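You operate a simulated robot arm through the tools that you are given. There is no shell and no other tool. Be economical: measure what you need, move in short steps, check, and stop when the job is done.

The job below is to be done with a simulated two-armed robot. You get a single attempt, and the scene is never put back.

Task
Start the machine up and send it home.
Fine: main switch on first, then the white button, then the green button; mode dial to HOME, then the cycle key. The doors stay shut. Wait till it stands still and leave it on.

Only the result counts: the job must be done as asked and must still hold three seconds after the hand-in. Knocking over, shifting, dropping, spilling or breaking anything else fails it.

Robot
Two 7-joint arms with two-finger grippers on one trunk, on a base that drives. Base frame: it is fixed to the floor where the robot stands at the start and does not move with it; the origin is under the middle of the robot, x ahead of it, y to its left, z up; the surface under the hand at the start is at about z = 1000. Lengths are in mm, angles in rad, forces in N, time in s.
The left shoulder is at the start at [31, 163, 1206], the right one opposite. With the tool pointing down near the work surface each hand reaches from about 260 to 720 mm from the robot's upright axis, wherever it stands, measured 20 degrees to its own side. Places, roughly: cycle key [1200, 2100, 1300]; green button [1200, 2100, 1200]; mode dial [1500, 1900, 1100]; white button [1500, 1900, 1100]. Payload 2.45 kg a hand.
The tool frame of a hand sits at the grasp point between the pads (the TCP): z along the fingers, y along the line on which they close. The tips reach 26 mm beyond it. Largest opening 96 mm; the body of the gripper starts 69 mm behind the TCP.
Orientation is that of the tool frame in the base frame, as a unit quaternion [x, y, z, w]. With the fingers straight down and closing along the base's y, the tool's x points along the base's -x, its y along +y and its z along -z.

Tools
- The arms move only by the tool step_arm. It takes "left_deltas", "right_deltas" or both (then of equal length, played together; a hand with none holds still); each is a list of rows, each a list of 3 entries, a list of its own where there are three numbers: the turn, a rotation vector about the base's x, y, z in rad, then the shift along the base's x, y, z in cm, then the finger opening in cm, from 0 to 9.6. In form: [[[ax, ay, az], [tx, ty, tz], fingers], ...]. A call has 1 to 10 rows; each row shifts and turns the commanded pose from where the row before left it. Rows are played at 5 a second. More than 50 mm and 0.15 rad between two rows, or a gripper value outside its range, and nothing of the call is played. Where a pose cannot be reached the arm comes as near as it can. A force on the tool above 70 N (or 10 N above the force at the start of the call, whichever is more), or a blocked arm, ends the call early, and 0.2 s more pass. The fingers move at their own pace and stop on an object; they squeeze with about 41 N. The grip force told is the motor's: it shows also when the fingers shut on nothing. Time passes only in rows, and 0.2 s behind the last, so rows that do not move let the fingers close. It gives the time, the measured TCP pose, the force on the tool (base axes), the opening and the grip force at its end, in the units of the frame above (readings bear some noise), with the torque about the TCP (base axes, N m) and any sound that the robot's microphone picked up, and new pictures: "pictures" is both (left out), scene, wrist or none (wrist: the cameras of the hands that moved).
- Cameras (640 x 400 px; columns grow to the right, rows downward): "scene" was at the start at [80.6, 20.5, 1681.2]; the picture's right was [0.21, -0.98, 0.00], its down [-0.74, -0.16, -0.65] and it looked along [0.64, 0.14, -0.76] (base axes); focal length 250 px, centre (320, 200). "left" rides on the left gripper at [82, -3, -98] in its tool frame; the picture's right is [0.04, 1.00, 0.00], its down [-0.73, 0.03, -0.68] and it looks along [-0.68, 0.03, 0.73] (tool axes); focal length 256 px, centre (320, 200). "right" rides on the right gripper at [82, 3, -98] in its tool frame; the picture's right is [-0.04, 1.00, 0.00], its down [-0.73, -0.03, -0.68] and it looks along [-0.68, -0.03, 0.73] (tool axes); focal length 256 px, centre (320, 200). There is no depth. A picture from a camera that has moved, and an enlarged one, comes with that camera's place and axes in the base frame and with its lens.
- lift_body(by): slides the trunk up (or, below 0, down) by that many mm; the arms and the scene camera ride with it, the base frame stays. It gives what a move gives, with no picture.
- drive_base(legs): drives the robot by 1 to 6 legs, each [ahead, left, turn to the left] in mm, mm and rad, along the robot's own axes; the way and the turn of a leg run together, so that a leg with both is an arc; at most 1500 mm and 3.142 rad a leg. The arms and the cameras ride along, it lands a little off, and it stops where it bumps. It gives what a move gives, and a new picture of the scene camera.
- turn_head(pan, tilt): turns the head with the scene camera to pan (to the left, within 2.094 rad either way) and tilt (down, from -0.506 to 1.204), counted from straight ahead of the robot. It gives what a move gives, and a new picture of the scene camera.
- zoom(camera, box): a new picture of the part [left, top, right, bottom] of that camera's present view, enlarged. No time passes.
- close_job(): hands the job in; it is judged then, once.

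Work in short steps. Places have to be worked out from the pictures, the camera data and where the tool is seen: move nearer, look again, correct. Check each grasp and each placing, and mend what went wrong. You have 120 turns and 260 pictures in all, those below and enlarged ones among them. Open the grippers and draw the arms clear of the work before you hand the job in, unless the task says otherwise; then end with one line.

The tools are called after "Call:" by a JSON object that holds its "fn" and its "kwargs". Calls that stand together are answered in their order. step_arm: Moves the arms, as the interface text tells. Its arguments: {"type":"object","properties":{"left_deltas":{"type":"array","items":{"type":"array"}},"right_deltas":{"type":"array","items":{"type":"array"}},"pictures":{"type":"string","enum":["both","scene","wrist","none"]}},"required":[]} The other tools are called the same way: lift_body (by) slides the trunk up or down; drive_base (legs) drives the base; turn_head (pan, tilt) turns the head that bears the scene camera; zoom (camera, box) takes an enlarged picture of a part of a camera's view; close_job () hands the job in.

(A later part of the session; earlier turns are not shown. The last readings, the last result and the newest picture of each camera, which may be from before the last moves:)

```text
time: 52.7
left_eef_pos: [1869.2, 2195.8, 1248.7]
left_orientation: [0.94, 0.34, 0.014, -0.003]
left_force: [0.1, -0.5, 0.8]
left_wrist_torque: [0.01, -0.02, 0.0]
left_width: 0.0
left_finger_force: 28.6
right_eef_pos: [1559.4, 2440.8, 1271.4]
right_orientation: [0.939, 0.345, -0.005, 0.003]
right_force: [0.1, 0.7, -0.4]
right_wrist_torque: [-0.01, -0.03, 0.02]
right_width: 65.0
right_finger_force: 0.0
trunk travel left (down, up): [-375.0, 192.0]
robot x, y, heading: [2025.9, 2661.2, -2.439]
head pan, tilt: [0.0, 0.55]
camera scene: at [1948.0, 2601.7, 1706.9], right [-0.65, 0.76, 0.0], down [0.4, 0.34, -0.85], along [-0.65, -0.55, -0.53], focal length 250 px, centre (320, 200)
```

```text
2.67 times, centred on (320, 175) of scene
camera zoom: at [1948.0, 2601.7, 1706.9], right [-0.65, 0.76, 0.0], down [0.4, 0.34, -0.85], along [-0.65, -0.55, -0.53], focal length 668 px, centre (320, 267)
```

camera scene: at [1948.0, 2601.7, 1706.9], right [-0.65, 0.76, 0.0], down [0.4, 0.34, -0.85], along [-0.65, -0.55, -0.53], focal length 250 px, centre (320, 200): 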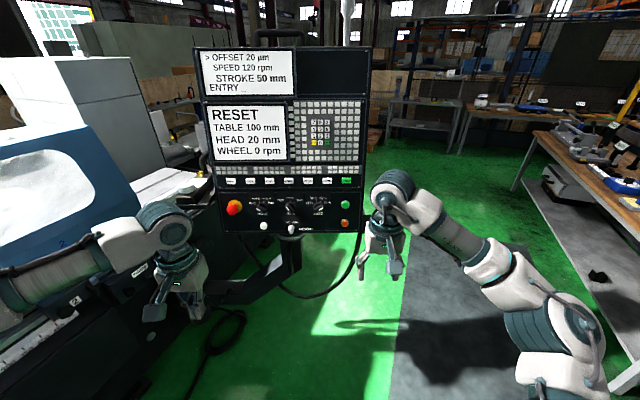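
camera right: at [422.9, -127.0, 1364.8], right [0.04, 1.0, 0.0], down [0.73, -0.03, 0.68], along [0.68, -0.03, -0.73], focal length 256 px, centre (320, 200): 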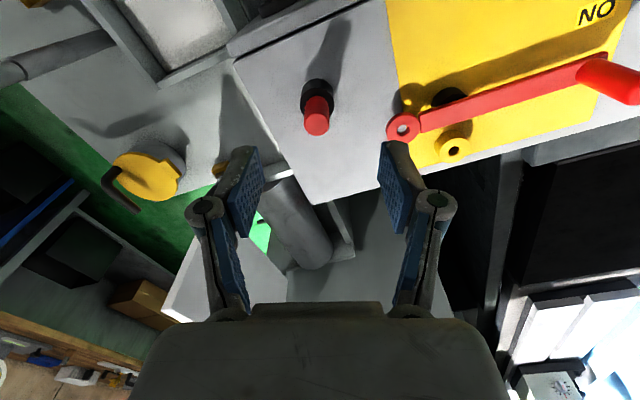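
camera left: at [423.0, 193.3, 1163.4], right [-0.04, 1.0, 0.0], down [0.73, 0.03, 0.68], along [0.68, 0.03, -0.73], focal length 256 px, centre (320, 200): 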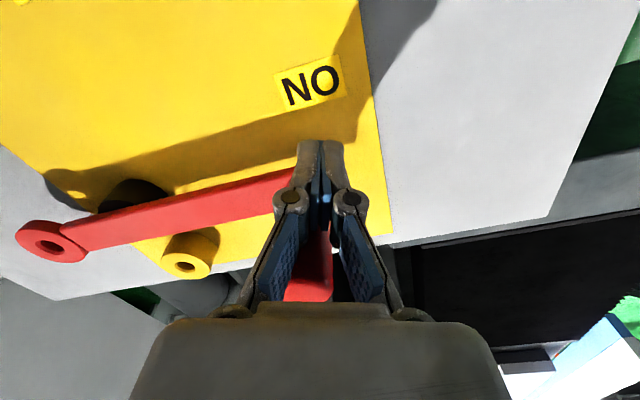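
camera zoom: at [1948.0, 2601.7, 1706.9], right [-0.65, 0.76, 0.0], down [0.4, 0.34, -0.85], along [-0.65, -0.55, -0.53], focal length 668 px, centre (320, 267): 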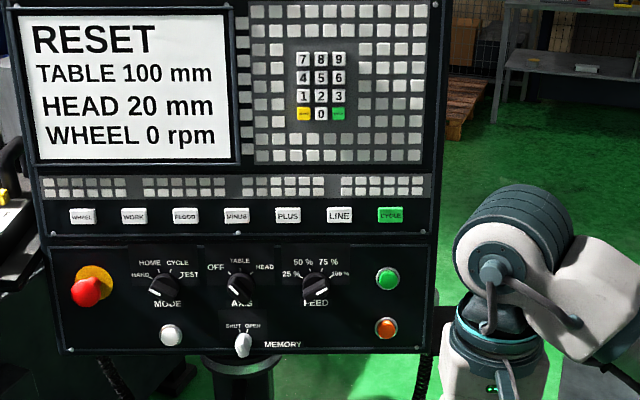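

Panel is square to me. Estimates: CYCLE key (1225,2122,1260), green (1234,2132,1160), MODE (1469,1898,1165), white (1470,1896,1071). I now turn both hands to point forward horizontally, here in free space.

Call:
{"fn": "step_arm", "kwargs": {"left_deltas": [[[-0.097, 0.1145, 0], [-0.64, 0.47, -0.8], 0], [[-0.097, 0.1145, 0], [-0.64, 0.47, -0.8], 0], [[-0.097, 0.1145, 0], [-0.64, 0.47, -0.8], 0], [[-0.097, 0.1145, 0], [-0.64, 0.47, -0.8], 0], [[-0.097, 0.1145, 0], [-0.64, 0.47, -0.8], 0], [[-0.097, 0.1145, 0], [-0.64, 0.47, -0.8], 0], [[-0.097, 0.1145, 0], [-0.64, 0.47, -0.8], 0], [[-0.097, 0.1145, 0], [-0.64, 0.47, -0.8], 0], [[-0.097, 0.1145, 0], [-0.64, 0.47, -0.8], 0], [[-0.097, 0.1145, 0], [-0.64, 0.47, -0.8], 0]], "right_deltas": [[[-0.097, 0.1145, 0], [0.19, 0.59, -0.63], 0], [[-0.097, 0.1145, 0], [0.19, 0.59, -0.63], 0], [[-0.097, 0.1145, 0], [0.19, 0.59, -0.63], 0], [[-0.097, 0.1145, 0], [0.19, 0.59, -0.63], 0], [[-0.097, 0.1145, 0], [0.19, 0.59, -0.63], 0], [[-0.097, 0.1145, 0], [0.19, 0.59, -0.63], 0], [[-0.097, 0.1145, 0], [0.19, 0.59, -0.63], 0], [[-0.097, 0.1145, 0], [0.19, 0.59, -0.63], 0], [[-0.097, 0.1145, 0], [0.19, 0.59, -0.63], 0], [[-0.097, 0.1145, 0], [0.19, 0.59, -0.63], 0]]}}

```text
time: 54.9
left_eef_pos: [1761.2, 2211.8, 1182.7]
left_orientation: [0.697, 0.251, -0.631, 0.232]
left_force: [0.4, -0.1, -0.4]
left_wrist_torque: [0.02, 0.03, -0.06]
left_width: 0.1
left_finger_force: 28.2
left hand out of reach, approached as far as the arm can: row 7, 8, 9, 10
right_eef_pos: [1568.9, 2451.4, 1217.7]
right_orientation: [0.688, 0.261, -0.633, 0.24]
right_force: [0.1, 0.7, -0.6]
right_wrist_torque: [-0.02, 0.08, 0.04]
right_width: 0.1
right_finger_force: 28.8
right hand out of reach, approached as far as the arm can: row 8, 9, 10
trunk travel left (down, up): [-375.0, 192.0]
robot x, y, heading: [2023.1, 2653.9, -2.438]
head pan, tilt: [0.0, 0.55]
camera scene: at [1951.3, 2597.2, 1706.9], right [-0.65, 0.76, 0.0], down [0.4, 0.34, -0.85], along [-0.65, -0.55, -0.53], focal length 250 px, centre (320, 200)
camera right: at [1650.5, 2517.4, 1145.2], right [0.66, -0.75, 0.04], down [0.44, 0.43, 0.79], along [-0.61, -0.5, 0.61], focal length 256 px, centre (320, 200)
camera left: at [1841.1, 2281.9, 1111.3], right [0.65, -0.76, -0.03], down [0.48, 0.37, 0.8], along [-0.59, -0.53, 0.61], focal length 256 px, centre (320, 200)
```

scene: 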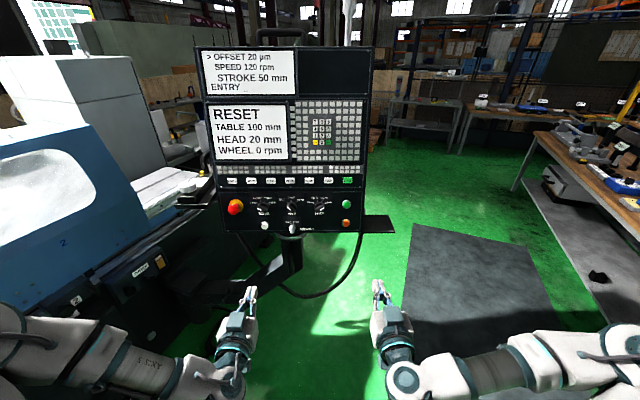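
right: 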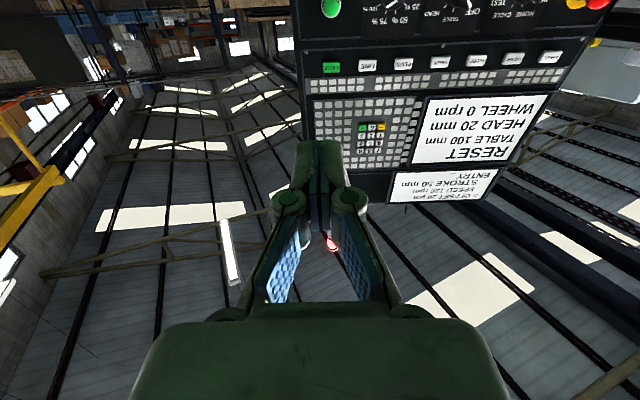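
left: 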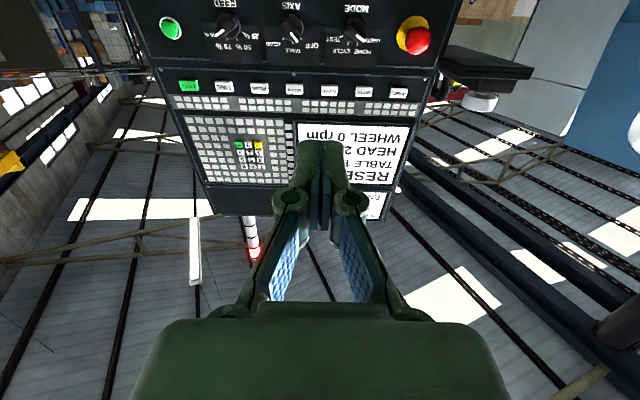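

Hands point forward within ~5° of horizontal. I drive forward 270 mm and 45 left so each hand is in front of its side of the panel (gap ~150 mm).

Call:
{"fn": "drive_base", "kwargs": {"legs": [[270, 45, 0]]}}

Call:
{"fn": "step_arm", "kwargs": {"left_deltas": [[[0, 0, 0], [0, 0, 0], 0]], "right_deltas": [[[0, 0, 0], [0, 0, 0], 0]], "pictures": "wrist"}}

Call:
{"fn": "zoom", "kwargs": {"camera": "scene", "box": [160, 150, 480, 350]}}

```text
time: 56.8
left_eef_pos: [1586.5, 2003.3, 1183.9]
left_orientation: [0.697, 0.252, -0.63, 0.234]
left_force: [-0.7, 0.8, -0.2]
left_wrist_torque: [-0.01, 0.04, 0.01]
left_width: 0.0
left_finger_force: 28.8
right_eef_pos: [1394.5, 2243.3, 1218.5]
right_orientation: [0.69, 0.26, -0.633, 0.238]
right_force: [-0.8, 0.1, -0.6]
right_wrist_torque: [0.0, 0.05, 0.0]
right_width: 0.1
right_finger_force: 27.9
trunk travel left (down, up): [-375.0, 192.0]
robot x, y, heading: [1845.9, 2448.8, -2.435]
head pan, tilt: [0.0, 0.55]
camera scene: at [1779.4, 2389.3, 1707.1], right [-0.65, 0.76, 0.0], down [0.4, 0.34, -0.85], along [-0.65, -0.55, -0.52], focal length 250 px, centre (320, 200)
```

scene: 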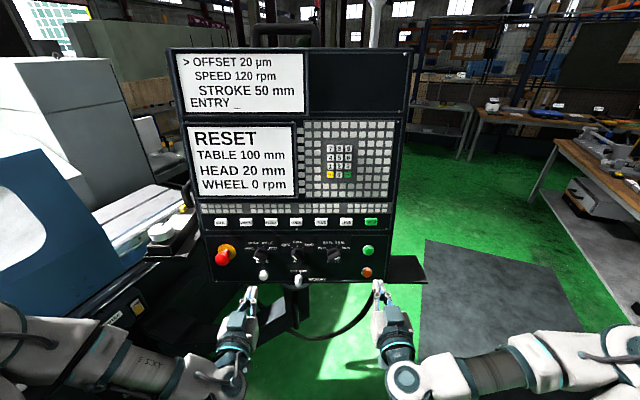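

```text
time: 57.2
left_eef_pos: [1588.5, 2004.6, 1184.7]
left_orientation: [0.696, 0.251, -0.631, 0.234]
left_force: [0.7, 0.6, -0.2]
left_wrist_torque: [-0.02, -0.02, 0.0]
left_width: 0.0
left_finger_force: 28.9
right_eef_pos: [1396.4, 2245.9, 1219.7]
right_orientation: [0.689, 0.26, -0.634, 0.238]
right_force: [-0.5, 0.0, 0.7]
right_wrist_torque: [0.01, 0.0, -0.02]
right_width: 0.2
right_finger_force: 28.9
trunk travel left (down, up): [-375.0, 192.0]
robot x, y, heading: [1849.4, 2449.8, -2.435]
head pan, tilt: [0.0, 0.55]
camera right: at [1476.7, 2312.0, 1146.0], right [0.66, -0.75, 0.04], down [0.44, 0.43, 0.79], along [-0.61, -0.5, 0.61], focal length 256 px, centre (320, 200)
camera left: at [1667.7, 2075.5, 1112.9], right [0.65, -0.76, -0.03], down [0.48, 0.37, 0.79], along [-0.59, -0.53, 0.61], focal length 256 px, centre (320, 200)
```

right: 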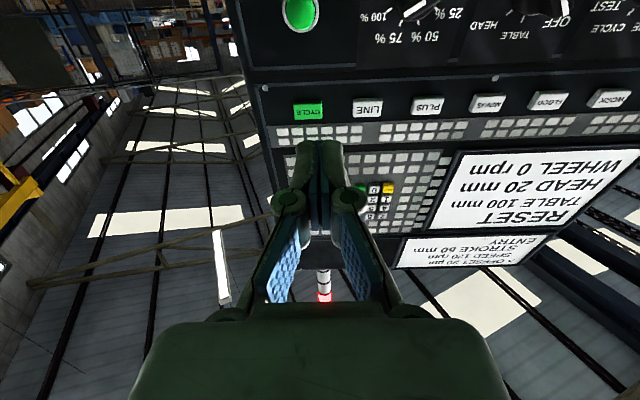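
left: 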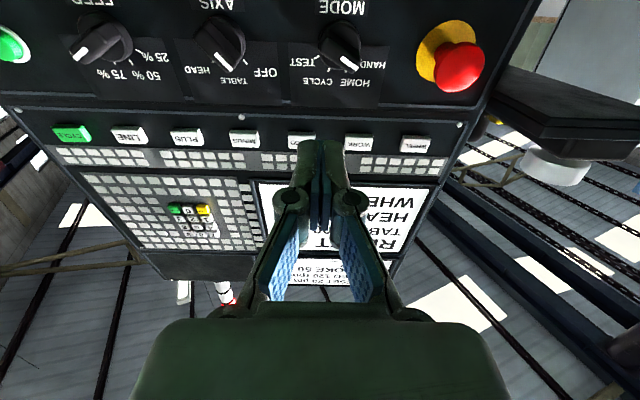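

```text
2.00 times, centred on (320, 250) of scene
camera zoom: at [1777.8, 2389.3, 1707.0], right [-0.65, 0.76, 0.0], down [0.4, 0.34, -0.85], along [-0.65, -0.55, -0.52], focal length 501 px, centre (320, 100)
```

zoom: 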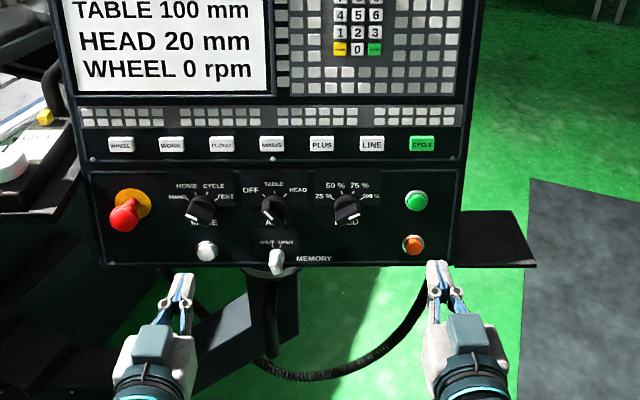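

Estimates agree: white button ≈ (1470, 1893, 1068). I bring the closed left fingertips ~50 mm in front of it and check.

Call:
{"fn": "step_arm", "kwargs": {"left_deltas": [[[0, 0, 0], [0, 0, -4], 0], [[0, 0, 0], [-2, -2.1, -4], 0], [[0, 0, 0], [-2, -2.1, -3.5], 0], [[0, 0, 0], [-2, -2.1, 0], 0], [[0, 0, 0], [0, 0, 0], 0]]}}

Call:
{"fn": "zoom", "kwargs": {"camera": "scene", "box": [200, 220, 360, 320]}}

```text
time: 58.4
left_eef_pos: [1525.7, 1943.9, 1070.6]
left_orientation: [0.697, 0.25, -0.63, 0.234]
left_force: [0.3, 0.3, -0.9]
left_wrist_torque: [-0.01, -0.02, 0.02]
left_width: 0.1
left_finger_force: 28.4
right_eef_pos: [1394.1, 2246.1, 1219.2]
right_orientation: [0.689, 0.259, -0.634, 0.238]
right_force: [-0.1, 0.4, -0.6]
right_wrist_torque: [0.0, 0.01, 0.0]
right_width: 0.0
right_finger_force: 28.7
trunk travel left (down, up): [-375.0, 192.0]
robot x, y, heading: [1845.5, 2447.2, -2.438]
head pan, tilt: [0.0, 0.55]
camera scene: at [1775.4, 2390.2, 1706.9], right [-0.65, 0.76, 0.0], down [0.4, 0.34, -0.85], along [-0.65, -0.55, -0.53], focal length 250 px, centre (320, 200)
camera left: at [1605.8, 2015.6, 998.8], right [0.65, -0.76, -0.03], down [0.48, 0.38, 0.8], along [-0.59, -0.53, 0.61], focal length 256 px, centre (320, 200)
```

scene: 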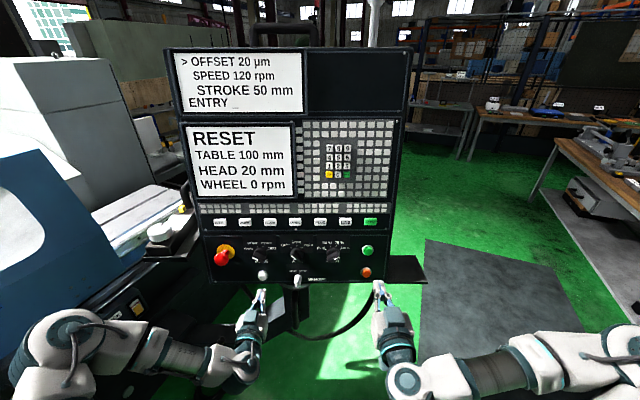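
left: 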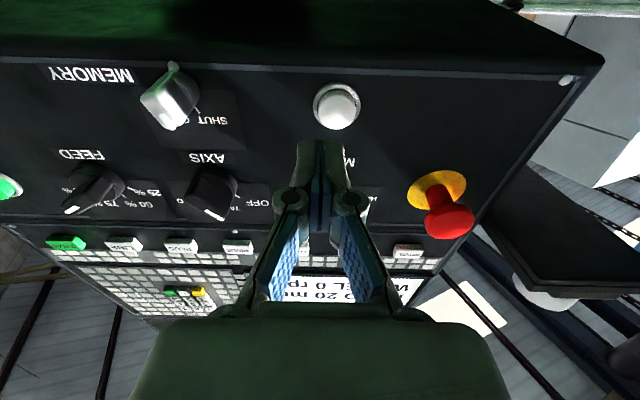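

```text
4.00 times, centred on (280, 270) of scene
camera zoom: at [1775.4, 2390.2, 1706.9], right [-0.65, 0.76, 0.0], down [0.4, 0.34, -0.85], along [-0.65, -0.55, -0.53], focal length 1002 px, centre (480, -80)
```

zoom: 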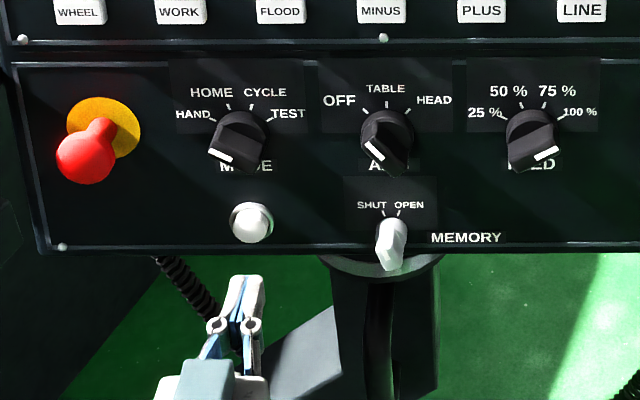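

Both views agree on white ≈ (1462, 1876, 1059): I shift 9 mm left, 8 mm down and approach to ~20 mm.

Call:
{"fn": "step_arm", "kwargs": {"left_deltas": [[[0, 0, 0], [0.58, -0.68, -0.8], 0], [[0, 0, 0], [-1.7, -1.45, 0], 0], [[0, 0, 0], [-1.7, -1.45, 0], 0], [[0, 0, 0], [0, 0, 0], 0]], "pictures": "wrist"}}

Call:
{"fn": "zoom", "kwargs": {"camera": "scene", "box": [220, 230, 300, 310]}}

```text
time: 59.4
left_eef_pos: [1501.2, 1906.7, 1064.3]
left_orientation: [0.697, 0.252, -0.629, 0.234]
left_force: [0.5, 0.3, -0.1]
left_wrist_torque: [0.01, 0.01, -0.02]
left_width: 0.0
left_finger_force: 28.4
left hand out of reach, approached as far as the arm can: row 3
right_eef_pos: [1395.8, 2245.3, 1219.7]
right_orientation: [0.689, 0.26, -0.633, 0.239]
right_force: [1.7, 0.7, 0.0]
right_wrist_torque: [0.01, -0.04, 0.02]
right_width: 0.0
right_finger_force: 28.3
trunk travel left (down, up): [-375.0, 192.0]
robot x, y, heading: [1849.9, 2443.8, -2.437]
head pan, tilt: [0.0, 0.55]
camera left: at [1581.3, 1976.7, 992.3], right [0.65, -0.76, -0.03], down [0.48, 0.37, 0.8], along [-0.59, -0.53, 0.6], focal length 256 px, centre (320, 200)
```

left: 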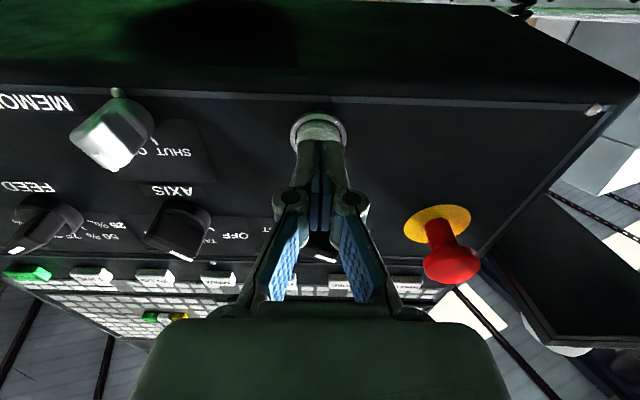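

```text
5.00 times, centred on (260, 270) of scene
camera zoom: at [1776.6, 2388.6, 1706.9], right [-0.65, 0.76, 0.0], down [0.4, 0.34, -0.85], along [-0.65, -0.55, -0.53], focal length 1253 px, centre (620, -150)
```

zoom: 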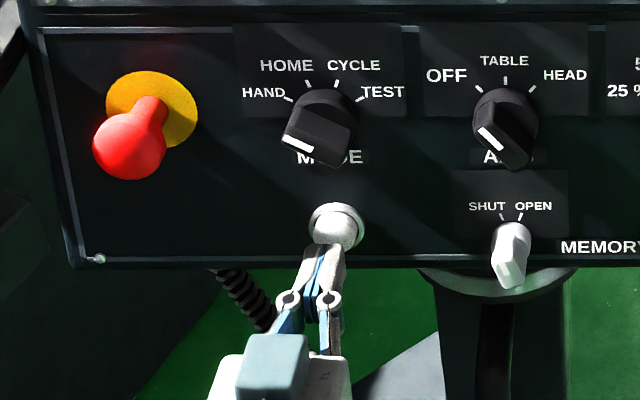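

Aligned, but the arm is at its reach limit. I back the hand off 50 mm and drive 80 mm closer.

Call:
{"fn": "step_arm", "kwargs": {"left_deltas": [[[0, 0, 0], [1.9, 1.6, 0], 0], [[0, 0, 0], [3.4, 2.9, 0], 0], [[0, 0, 0], [2, 1.7, 0], 0]], "right_deltas": [[[0, 0, 0], [0, 0, 0], 0], [[0, 0, 0], [0, 0, 0], 0], [[0, 0, 0], [0, 0, 0], 0]], "pictures": "none"}}

Call:
{"fn": "drive_base", "kwargs": {"legs": [[80, 0, 0]]}}

Call:
{"fn": "step_arm", "kwargs": {"left_deltas": [[[0, 0, 0], [0, 0, 0], 0]], "right_deltas": [[[0, 0, 0], [0, 0, 0], 0]], "pictures": "wrist"}}

```text
time: 60.2
left_eef_pos: [1573.3, 1963.8, 1064.6]
left_orientation: [0.696, 0.251, -0.631, 0.234]
left_force: [-0.3, -0.7, -0.2]
left_wrist_torque: [0.0, 0.01, 0.02]
left_width: 0.2
left_finger_force: 28.8
right_eef_pos: [1394.8, 2244.6, 1218.9]
right_orientation: [0.688, 0.26, -0.634, 0.239]
right_force: [0.5, -0.4, 0.3]
right_wrist_torque: [0.05, 0.01, -0.01]
right_width: 0.0
right_finger_force: 28.6
trunk travel left (down, up): [-375.0, 192.0]
robot x, y, heading: [1847.2, 2445.6, -2.439]
head pan, tilt: [0.0, 0.55]
```

```text
time: 61.3
left_eef_pos: [1511.5, 1914.7, 1065.8]
left_orientation: [0.696, 0.251, -0.631, 0.234]
left_force: [0.2, 0.1, -0.1]
left_wrist_torque: [-0.04, -0.01, 0.02]
left_width: 0.2
left_finger_force: 27.9
right_eef_pos: [1334.7, 2193.8, 1220.5]
right_orientation: [0.688, 0.258, -0.635, 0.237]
right_force: [-0.6, -0.5, -0.2]
right_wrist_torque: [0.01, 0.01, -0.01]
right_width: 0.3
right_finger_force: 28.0
trunk travel left (down, up): [-375.0, 192.0]
robot x, y, heading: [1787.5, 2395.9, -2.436]
head pan, tilt: [0.0, 0.55]
camera scene: at [1719.3, 2338.9, 1707.3], right [-0.65, 0.76, 0.0], down [0.4, 0.34, -0.85], along [-0.65, -0.55, -0.52], focal length 250 px, centre (320, 200)
```

scene: 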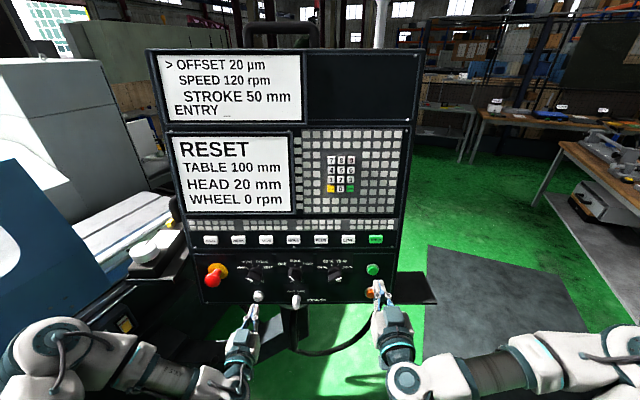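

```text
time: 61.7
left_eef_pos: [1511.0, 1916.7, 1067.7]
left_orientation: [0.696, 0.25, -0.631, 0.234]
left_force: [0.0, 0.5, -0.4]
left_wrist_torque: [0.02, -0.03, 0.0]
left_width: 0.2
left_finger_force: 28.5
right_eef_pos: [1336.0, 2196.0, 1220.3]
right_orientation: [0.688, 0.259, -0.635, 0.238]
right_force: [-0.2, 0.6, -0.1]
right_wrist_torque: [-0.02, 0.01, 0.0]
right_width: 0.0
right_finger_force: 27.8
trunk travel left (down, up): [-375.0, 192.0]
robot x, y, heading: [1786.2, 2393.0, -2.439]
head pan, tilt: [0.0, 0.55]
camera right: at [1417.4, 2262.0, 1147.4], right [0.66, -0.75, 0.04], down [0.45, 0.43, 0.79], along [-0.61, -0.5, 0.62], focal length 256 px, centre (320, 200)
camera left: at [1592.1, 1986.9, 994.7], right [0.65, -0.76, -0.03], down [0.48, 0.38, 0.79], along [-0.59, -0.53, 0.61], focal length 256 px, centre (320, 200)
```

right: 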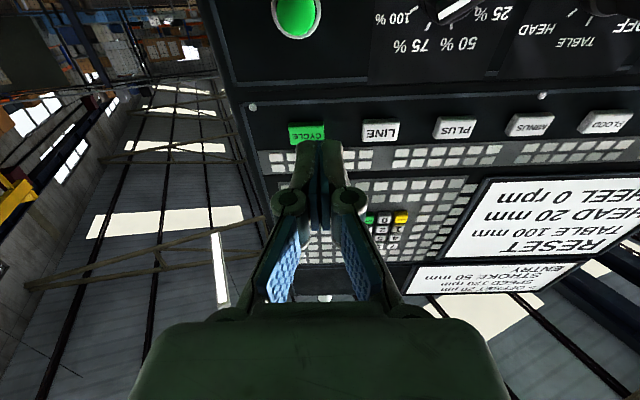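
left: 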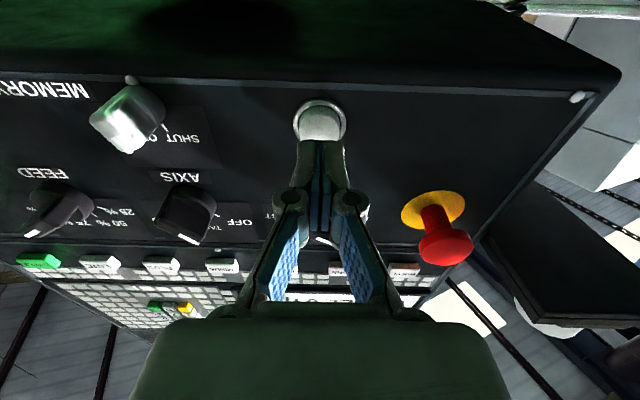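

Aligned laterally; I lower 4 mm and advance, then press in small steps watching force.

Call:
{"fn": "step_arm", "kwargs": {"left_deltas": [[[0, 0, 0], [-1.1, -0.95, -0.4], 0], [[0, 0, 0], [-1.1, -0.95, 0], 0], [[0, 0, 0], [-0.38, -0.33, 0], 0], [[0, 0, 0], [-0.38, -0.33, 0], 0]], "pictures": "wrist"}}

Call:
{"fn": "zoom", "kwargs": {"camera": "scene", "box": [220, 250, 300, 330]}}

```text
time: 62.7
left_eef_pos: [1484.2, 1889.8, 1061.4]
left_orientation: [0.696, 0.251, -0.63, 0.234]
left_force: [10.1, 11.6, -3.1]
left_wrist_torque: [0.17, -0.13, -0.03]
left_width: 5.9
left_finger_force: 29.0
right_eef_pos: [1337.6, 2194.6, 1220.9]
right_orientation: [0.687, 0.259, -0.635, 0.239]
right_force: [-0.3, -0.5, 0.3]
right_wrist_torque: [-0.01, 0.0, 0.0]
right_width: 0.0
right_finger_force: 28.4
trunk travel left (down, up): [-375.0, 192.0]
robot x, y, heading: [1787.7, 2394.3, -2.438]
head pan, tilt: [0.0, 0.55]
heard: click
camera left: at [1563.9, 1961.7, 989.8], right [0.65, -0.76, -0.03], down [0.48, 0.37, 0.8], along [-0.59, -0.53, 0.61], focal length 256 px, centre (320, 200)
```

left: 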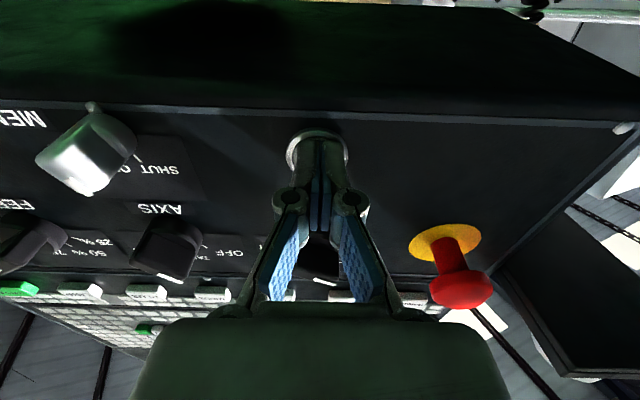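

```text
5.00 times, centred on (260, 290) of scene
camera zoom: at [1720.2, 2339.5, 1707.1], right [-0.65, 0.76, 0.0], down [0.4, 0.34, -0.85], along [-0.65, -0.55, -0.52], focal length 1253 px, centre (620, -250)
```

zoom: 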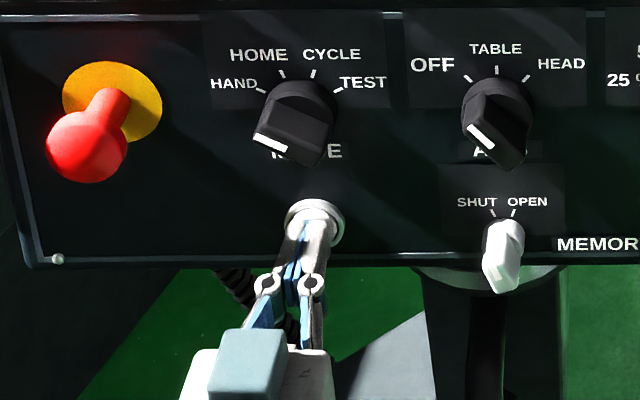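

Click heard – the white button is pressed. I withdraw the left hand and bring the right fingertips in front of the green button.

Call:
{"fn": "step_arm", "kwargs": {"left_deltas": [[[0, 0, 0], [1.5, 1.3, 0], 0], [[0, 0, 0], [2.5, 2.1, 0], 0], [[0, 0, 0], [2.5, 2.1, 0], 0], [[0, 0, 0], [0, 0, 0], 0], [[0, 0, 0], [0, 0, 0], 0]], "right_deltas": [[[0, 0, 0], [-0.5, 0.6, -3], 0], [[0, 0, 0], [-0.48, 0.54, -3.1], 0], [[0, 0, 0], [-1.6, -1.3, 0], 0], [[0, 0, 0], [-1.6, -1.3, 0], 0], [[0, 0, 0], [-1.0, -0.9, 0], 0]]}}

Call:
{"fn": "zoom", "kwargs": {"camera": "scene", "box": [330, 230, 430, 330]}}

```text
time: 63.9
left_eef_pos: [1543.4, 1945.4, 1063.0]
left_orientation: [0.696, 0.25, -0.63, 0.235]
left_force: [0.4, 1.1, -0.3]
left_wrist_torque: [0.01, 0.02, 0.0]
left_width: 0.0
left_finger_force: 28.2
right_eef_pos: [1294.1, 2153.5, 1172.7]
right_orientation: [0.691, 0.257, -0.632, 0.236]
right_force: [-0.6, 0.5, 0.4]
right_wrist_torque: [0.03, 0.04, 0.02]
right_width: 0.0
right_finger_force: 28.1
right hand out of reach, approached as far as the arm can: row 1, 2, 3, 4
trunk travel left (down, up): [-375.0, 192.0]
robot x, y, heading: [1793.1, 2396.3, -2.437]
head pan, tilt: [0.0, 0.55]
camera scene: at [1712.2, 2340.3, 1706.9], right [-0.65, 0.76, 0.0], down [0.4, 0.34, -0.85], along [-0.65, -0.55, -0.53], focal length 250 px, centre (320, 200)
camera right: at [1375.9, 2218.8, 1099.2], right [0.65, -0.76, 0.04], down [0.44, 0.42, 0.79], along [-0.62, -0.5, 0.61], focal length 256 px, centre (320, 200)
camera left: at [1623.4, 2016.5, 989.7], right [0.65, -0.76, -0.03], down [0.48, 0.38, 0.79], along [-0.59, -0.53, 0.61], focal length 256 px, centre (320, 200)
```

scene: 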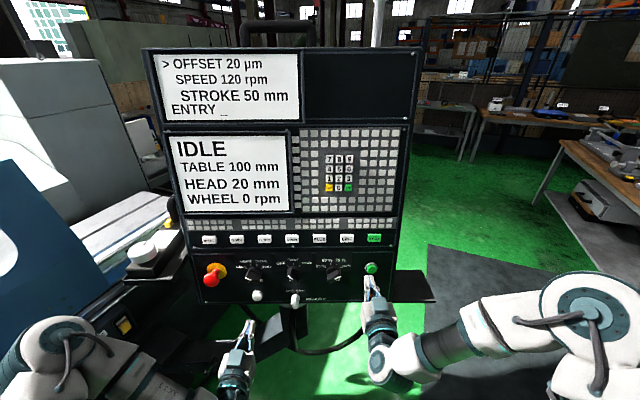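
right: 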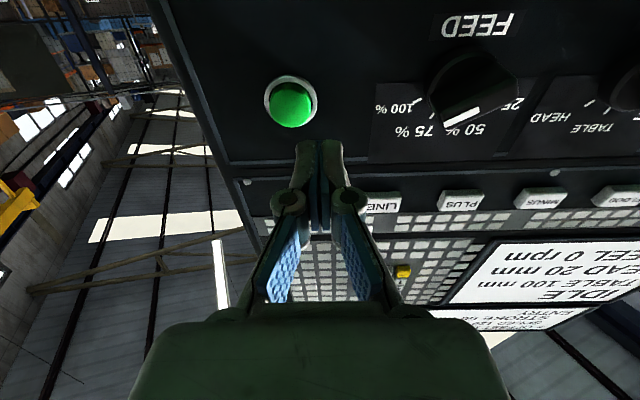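
left: 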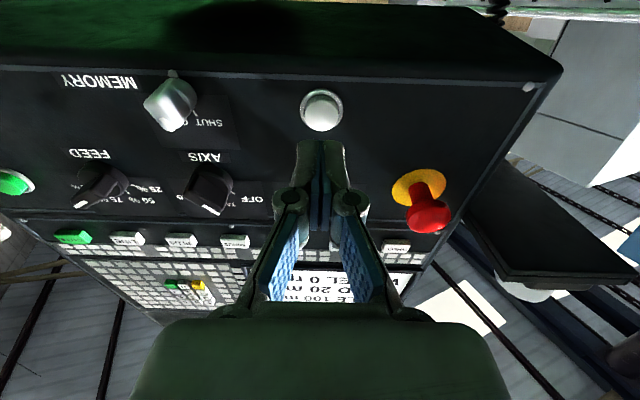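

```text
4.00 times, centred on (380, 280) of scene
camera zoom: at [1712.2, 2340.3, 1706.9], right [-0.65, 0.76, 0.0], down [0.4, 0.34, -0.85], along [-0.65, -0.55, -0.53], focal length 1002 px, centre (80, -120)
```

zoom: 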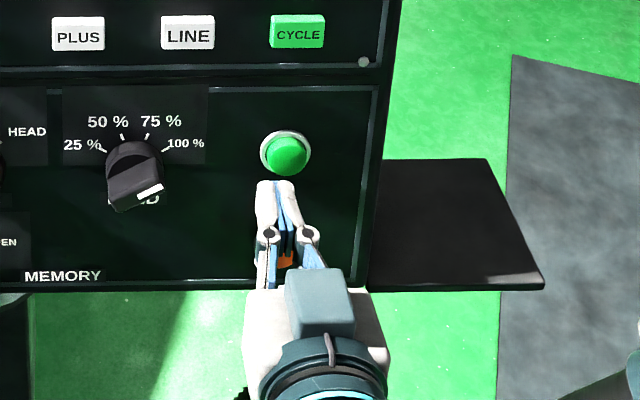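

Screen now shows IDLE. The right hand may still be catching up; I let it settle and re-look.

Call:
{"fn": "step_arm", "kwargs": {"right_deltas": [[[0, 0, 0], [0, 0, 0], 0], [[0, 0, 0], [0, 0, 0], 0]], "pictures": "wrist"}}

```text
time: 64.5
left_eef_pos: [1544.6, 1942.7, 1060.6]
left_orientation: [0.695, 0.252, -0.631, 0.235]
left_force: [-0.1, 0.0, 0.2]
left_wrist_torque: [-0.02, -0.01, -0.01]
left_width: 0.0
left_finger_force: 28.9
right_eef_pos: [1295.9, 2149.4, 1173.6]
right_orientation: [0.691, 0.258, -0.633, 0.235]
right_force: [0.1, -0.5, 0.1]
right_wrist_torque: [0.02, 0.02, 0.01]
right_width: 0.1
right_finger_force: 28.3
trunk travel left (down, up): [-375.0, 192.0]
robot x, y, heading: [1787.0, 2399.2, -2.436]
head pan, tilt: [0.0, 0.55]
camera right: at [1378.3, 2216.1, 1099.5], right [0.65, -0.76, 0.04], down [0.44, 0.42, 0.79], along [-0.61, -0.5, 0.61], focal length 256 px, centre (320, 200)
```

right: 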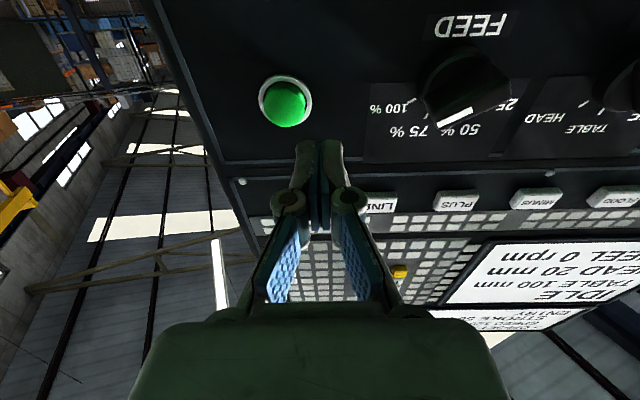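

Green is ~17 mm right and ~23 mm below the tip line. I shift accordingly.

Call:
{"fn": "step_arm", "kwargs": {"right_deltas": [[[0, 0, 0], [-0.55, 0.65, 0], 0], [[0, 0, 0], [-0.55, 0.65, 0], 0], [[0, 0, 0], [0, 0, -1.2], 0], [[0, 0, 0], [0, 0, -1.1], 0], [[0, 0, 0], [0, 0, 0], 0]], "pictures": "wrist"}}

```text
time: 65.7
left_eef_pos: [1546.6, 1943.2, 1060.5]
left_orientation: [0.696, 0.252, -0.631, 0.234]
left_force: [0.1, 1.0, 0.5]
left_wrist_torque: [-0.01, 0.01, 0.0]
left_width: 0.0
left_finger_force: 28.5
right_eef_pos: [1305.3, 2149.3, 1163.4]
right_orientation: [0.69, 0.259, -0.633, 0.236]
right_force: [0.0, 0.2, 0.1]
right_wrist_torque: [-0.01, -0.04, 0.03]
right_width: 0.0
right_finger_force: 28.3
right hand out of reach, approached as far as the arm can: row 1, 2, 3, 4
trunk travel left (down, up): [-375.0, 192.0]
robot x, y, heading: [1788.6, 2401.2, -2.442]
head pan, tilt: [0.0, 0.55]
camera right: at [1386.2, 2216.2, 1091.1], right [0.65, -0.76, 0.04], down [0.44, 0.42, 0.79], along [-0.61, -0.5, 0.61], focal length 256 px, centre (320, 200)
```

right: 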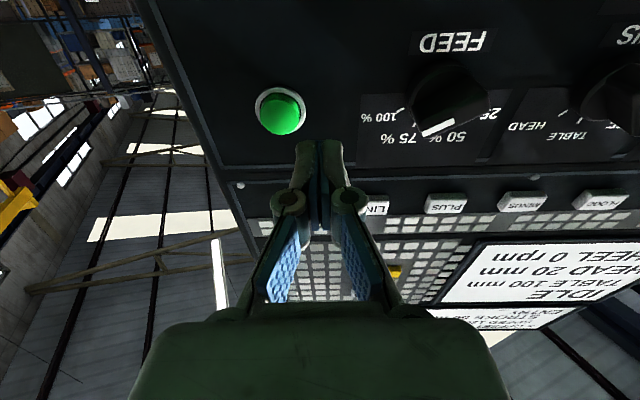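

The right arm can't slide outward here, so I shift the base 25 mm right and lower the trunk 13 mm instead.

Call:
{"fn": "drive_base", "kwargs": {"legs": [[0, -25, 0]]}}

Call:
{"fn": "lift_body", "kwargs": {"by": -13}}

Call:
{"fn": "step_arm", "kwargs": {"right_deltas": [[[0, 0, 0], [0, 0, 0], 0]]}}

Call:
{"fn": "zoom", "kwargs": {"camera": "scene", "box": [320, 230, 420, 330]}}

```text
time: 66.5
left_eef_pos: [1529.9, 1962.9, 1061.5]
left_orientation: [0.695, 0.252, -0.631, 0.235]
left_force: [-0.4, 0.1, -0.5]
left_wrist_torque: [0.0, -0.01, 0.0]
left_width: 0.0
left_finger_force: 28.5
right_eef_pos: [1287.2, 2169.4, 1163.8]
right_orientation: [0.691, 0.258, -0.633, 0.235]
right_force: [0.1, 0.3, 0.1]
right_wrist_torque: [0.02, -0.03, 0.03]
right_width: 0.0
right_finger_force: 29.1
trunk travel left (down, up): [-375.0, 192.0]
robot x, y, heading: [1774.5, 2412.8, -2.438]
head pan, tilt: [0.0, 0.55]
camera scene: at [1690.7, 2366.1, 1706.8], right [-0.65, 0.76, -0.01], down [0.41, 0.33, -0.85], along [-0.65, -0.55, -0.53], focal length 250 px, centre (320, 200)
```

scene: 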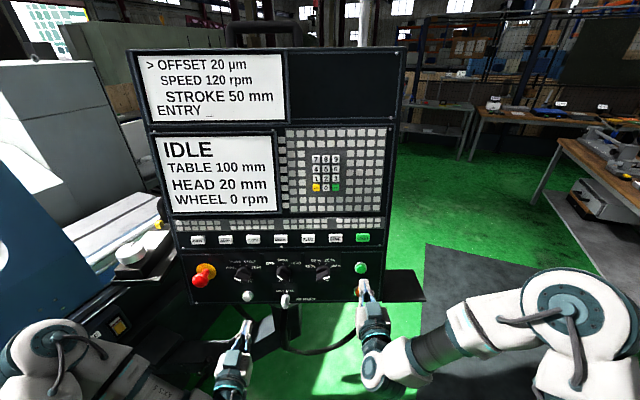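

```text
time: 67.1
left_eef_pos: [1524.5, 1972.1, 1050.5]
left_orientation: [0.696, 0.248, -0.632, 0.235]
left_force: [-1.1, 0.8, -0.7]
left_wrist_torque: [0.02, 0.02, 0.07]
left_width: 0.1
left_finger_force: 28.6
right_eef_pos: [1282.2, 2180.5, 1152.2]
right_orientation: [0.691, 0.255, -0.634, 0.237]
right_force: [-1.3, 0.0, -0.8]
right_wrist_torque: [0.0, -0.01, 0.12]
right_width: 0.0
right_finger_force: 28.2
trunk travel left (down, up): [-362.0, 205.0]
robot x, y, heading: [1769.4, 2415.3, -2.44]
head pan, tilt: [0.0, 0.55]
```

```text
time: 67.5
left_eef_pos: [1546.0, 1947.0, 1045.9]
left_orientation: [0.693, 0.258, -0.633, 0.229]
left_force: [-0.3, -0.7, -0.5]
left_wrist_torque: [0.03, -0.02, -0.09]
left_width: 0.1
left_finger_force: 28.9
right_eef_pos: [1305.8, 2152.9, 1155.1]
right_orientation: [0.687, 0.264, -0.637, 0.23]
right_force: [0.2, -1.0, -0.7]
right_wrist_torque: [-0.02, -0.01, -0.08]
right_width: 0.0
right_finger_force: 28.8
trunk travel left (down, up): [-362.0, 205.0]
robot x, y, heading: [1774.9, 2412.1, -2.438]
head pan, tilt: [0.0, 0.55]
camera scene: at [1704.5, 2343.0, 1693.9], right [-0.65, 0.76, 0.01], down [0.4, 0.34, -0.85], along [-0.65, -0.55, -0.53], focal length 250 px, centre (320, 200)
camera right: at [1386.9, 2219.5, 1080.8], right [0.65, -0.76, 0.02], down [0.45, 0.41, 0.79], along [-0.6, -0.51, 0.61], focal length 256 px, centre (320, 200)
```

scene: 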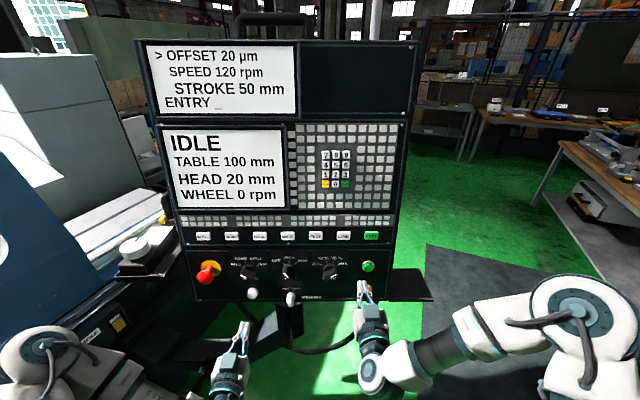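
right: 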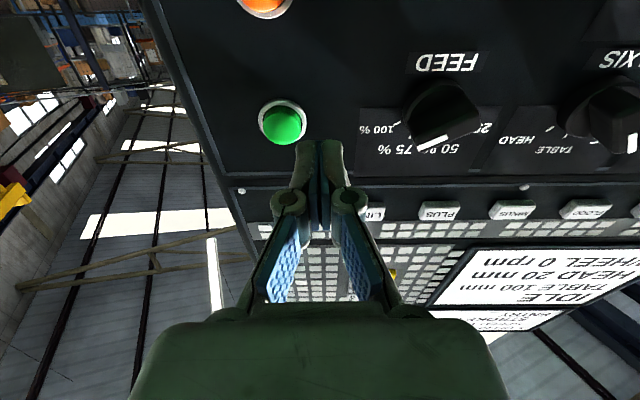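

```text
4.00 times, centred on (370, 280) of scene
camera zoom: at [1704.5, 2343.0, 1693.9], right [-0.65, 0.76, 0.01], down [0.4, 0.34, -0.85], along [-0.65, -0.55, -0.53], focal length 1002 px, centre (120, -120)
```

zoom: 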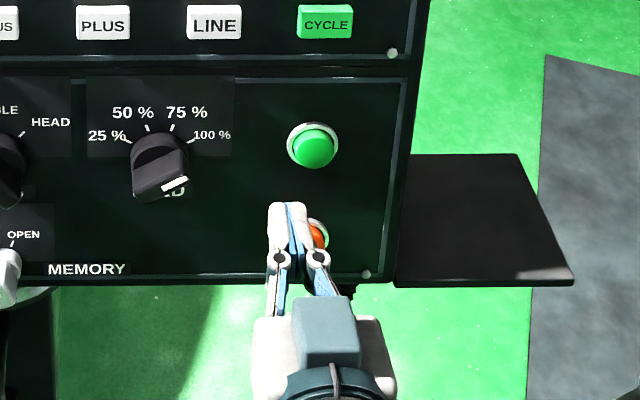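

The readings wobbled after the drive; I take a settled reading before going on.

Call:
{"fn": "step_arm", "kwargs": {"right_deltas": [[[0, 0, 0], [0, 0, 0], 0], [[0, 0, 0], [0, 0, 0], 0], [[0, 0, 0], [0, 0, 0], 0]], "left_deltas": [[[0, 0, 0], [0, 0, 0], 0], [[0, 0, 0], [0, 0, 0], 0], [[0, 0, 0], [0, 0, 0], 0]]}}

```text
time: 68.3
left_eef_pos: [1537.1, 1956.9, 1048.4]
left_orientation: [0.694, 0.255, -0.632, 0.233]
left_force: [0.4, -0.2, 0.7]
left_wrist_torque: [-0.01, -0.03, 0.0]
left_width: 0.0
left_finger_force: 28.3
right_eef_pos: [1298.2, 2164.1, 1154.8]
right_orientation: [0.689, 0.261, -0.635, 0.233]
right_force: [-0.5, -1.0, -0.6]
right_wrist_torque: [0.0, 0.02, 0.0]
right_width: 0.2
right_finger_force: 28.0
trunk travel left (down, up): [-362.0, 205.0]
robot x, y, heading: [1769.4, 2414.0, -2.438]
head pan, tilt: [0.0, 0.55]
camera scene: at [1690.2, 2360.5, 1693.9], right [-0.65, 0.76, -0.01], down [0.4, 0.34, -0.85], along [-0.65, -0.55, -0.53], focal length 250 px, centre (320, 200)
camera right: at [1378.3, 2230.4, 1080.0], right [0.65, -0.76, 0.03], down [0.45, 0.42, 0.79], along [-0.61, -0.5, 0.61], focal length 256 px, centre (320, 200)
camera left: at [1617.0, 2028.2, 975.9], right [0.65, -0.76, -0.04], down [0.48, 0.37, 0.79], along [-0.59, -0.53, 0.61], focal length 256 px, centre (320, 200)
```

scene: 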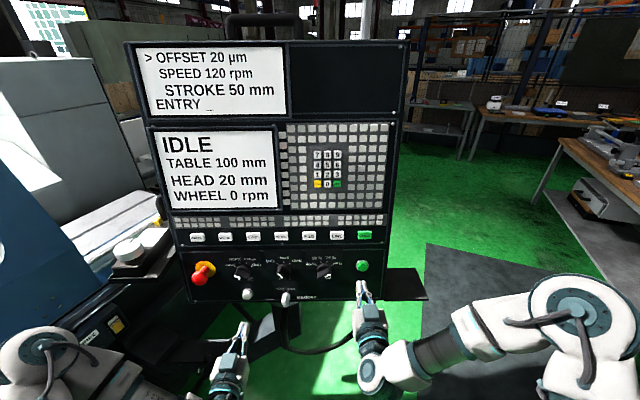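
right: 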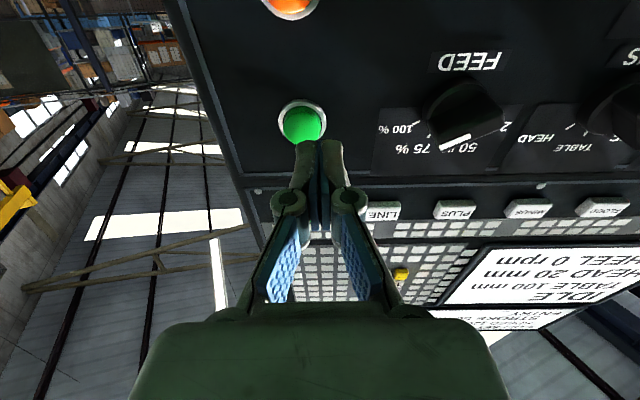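
left: 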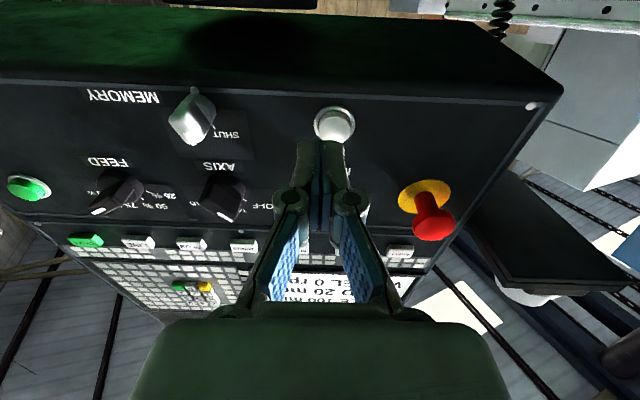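

The body is swaying laterally after the move; I wait for it to damp.

Call:
{"fn": "step_arm", "kwargs": {"right_deltas": [[[0, 0, 0], [0, 0, 0], 0], [[0, 0, 0], [0, 0, 0], 0], [[0, 0, 0], [0, 0, 0], 0], [[0, 0, 0], [0, 0, 0], 0], [[0, 0, 0], [0, 0, 0], 0], [[0, 0, 0], [0, 0, 0], 0], [[0, 0, 0], [0, 0, 0], 0], [[0, 0, 0], [0, 0, 0], 0]], "pictures": "wrist"}}

Call:
{"fn": "zoom", "kwargs": {"camera": "scene", "box": [310, 230, 430, 330]}}

```text
time: 70.1
left_eef_pos: [1536.8, 1957.6, 1048.0]
left_orientation: [0.694, 0.253, -0.633, 0.232]
left_force: [0.9, 0.2, -0.3]
left_wrist_torque: [-0.03, -0.01, -0.02]
left_width: 0.0
left_finger_force: 28.4
right_eef_pos: [1295.7, 2165.1, 1152.4]
right_orientation: [0.689, 0.26, -0.635, 0.233]
right_force: [-0.1, -0.4, -0.2]
right_wrist_torque: [-0.04, 0.0, -0.01]
right_width: 0.0
right_finger_force: 28.5
trunk travel left (down, up): [-362.0, 205.0]
robot x, y, heading: [1769.8, 2411.4, -2.436]
head pan, tilt: [0.0, 0.55]
camera right: at [1377.3, 2231.5, 1079.8], right [0.65, -0.76, 0.03], down [0.45, 0.42, 0.79], along [-0.61, -0.5, 0.61], focal length 256 px, centre (320, 200)
```

right: 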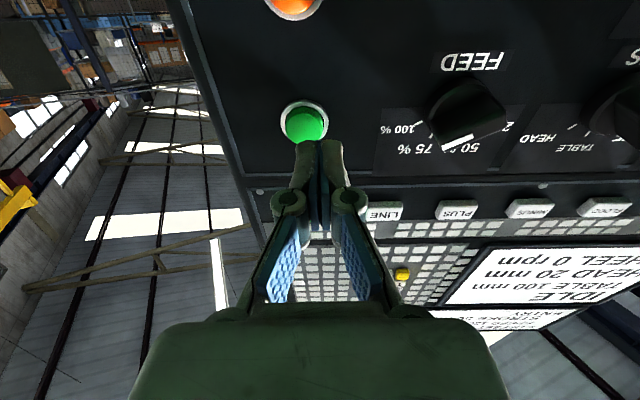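

```text
4.00 times, centred on (370, 280) of scene
camera zoom: at [1690.2, 2360.5, 1693.9], right [-0.65, 0.76, -0.01], down [0.4, 0.34, -0.85], along [-0.65, -0.55, -0.53], focal length 1002 px, centre (120, -120)
```

zoom: 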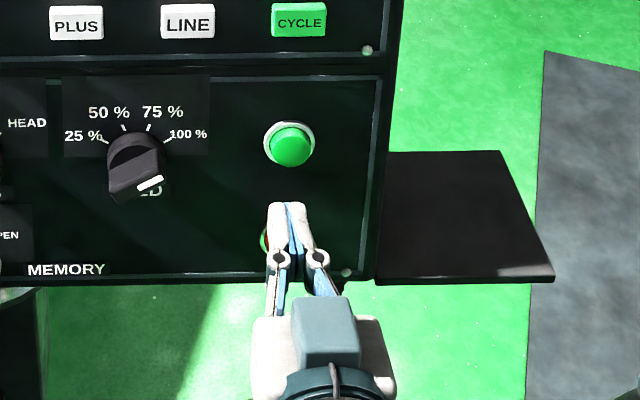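

Settled. The green button is ~9 mm to the right and ~41 mm ahead; I advance while shifting right.

Call:
{"fn": "step_arm", "kwargs": {"right_deltas": [[[0, 0, 0], [-1.2, -0.8, 0], 0], [[0, 0, 0], [-1.3, -0.6, 0], 0], [[0, 0, 0], [-0.4, 0.1, -0.2], 0]], "pictures": "wrist"}}

Call:
{"fn": "zoom", "kwargs": {"camera": "scene", "box": [310, 230, 430, 330]}}

```text
time: 70.9
left_eef_pos: [1529.4, 1965.8, 1049.9]
left_orientation: [0.695, 0.251, -0.631, 0.235]
left_force: [-0.9, 0.3, -0.5]
left_wrist_torque: [0.02, -0.01, 0.06]
left_width: 0.1
left_finger_force: 28.8
right_eef_pos: [1260.6, 2160.4, 1151.5]
right_orientation: [0.692, 0.257, -0.634, 0.234]
right_force: [-0.6, 0.5, 0.5]
right_wrist_torque: [0.03, -0.02, 0.08]
right_width: 0.0
right_finger_force: 28.1
trunk travel left (down, up): [-362.0, 205.0]
robot x, y, heading: [1767.8, 2417.2, -2.433]
head pan, tilt: [0.0, 0.55]
camera right: at [1343.1, 2225.5, 1078.6], right [0.65, -0.76, 0.04], down [0.45, 0.42, 0.79], along [-0.62, -0.5, 0.61], focal length 256 px, centre (320, 200)
```

right: 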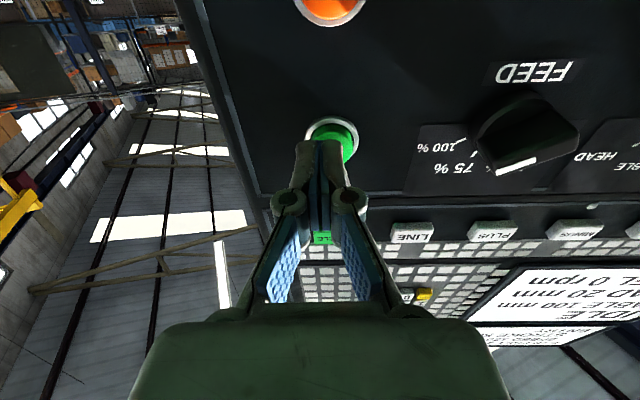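

```text
4.00 times, centred on (370, 280) of scene
camera zoom: at [1683.8, 2367.7, 1693.8], right [-0.65, 0.76, -0.01], down [0.41, 0.33, -0.85], along [-0.65, -0.55, -0.53], focal length 1002 px, centre (120, -120)
```

zoom: 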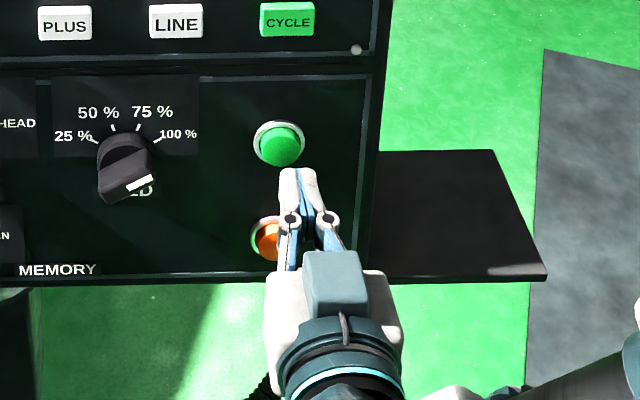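

The body sways with the move; I let it settle and look again.

Call:
{"fn": "step_arm", "kwargs": {"right_deltas": [[[0, 0, 0], [0, 0, 0], 0], [[0, 0, 0], [0, 0, 0], 0], [[0, 0, 0], [0, 0, 0], 0], [[0, 0, 0], [0, 0, 0], 0], [[0, 0, 0], [0, 0, 0], 0], [[0, 0, 0], [0, 0, 0], 0], [[0, 0, 0], [0, 0, 0], 0]], "pictures": "wrist"}}

```text
time: 72.5
left_eef_pos: [1532.5, 1964.8, 1047.9]
left_orientation: [0.695, 0.251, -0.632, 0.233]
left_force: [1.0, 0.6, 0.0]
left_wrist_torque: [0.01, -0.02, 0.0]
left_width: 0.2
left_finger_force: 28.4
right_eef_pos: [1262.3, 2158.6, 1152.8]
right_orientation: [0.691, 0.257, -0.634, 0.232]
right_force: [-0.9, -0.6, 0.2]
right_wrist_torque: [0.0, 0.01, 0.02]
right_width: 0.1
right_finger_force: 28.4
trunk travel left (down, up): [-362.0, 205.0]
robot x, y, heading: [1770.9, 2414.0, -2.438]
head pan, tilt: [0.0, 0.55]
camera right: at [1344.6, 2223.8, 1079.0], right [0.65, -0.76, 0.04], down [0.45, 0.42, 0.79], along [-0.62, -0.5, 0.61], focal length 256 px, centre (320, 200)
```

right: 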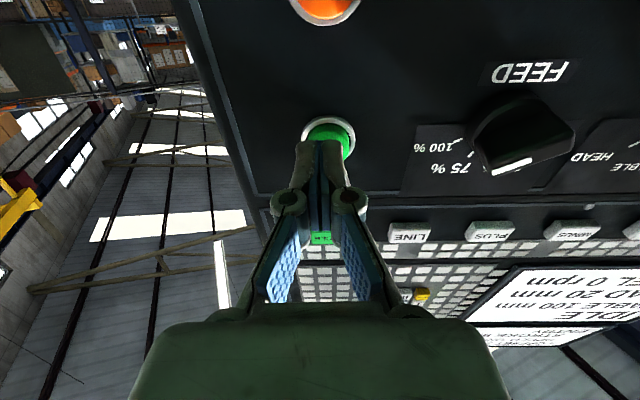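

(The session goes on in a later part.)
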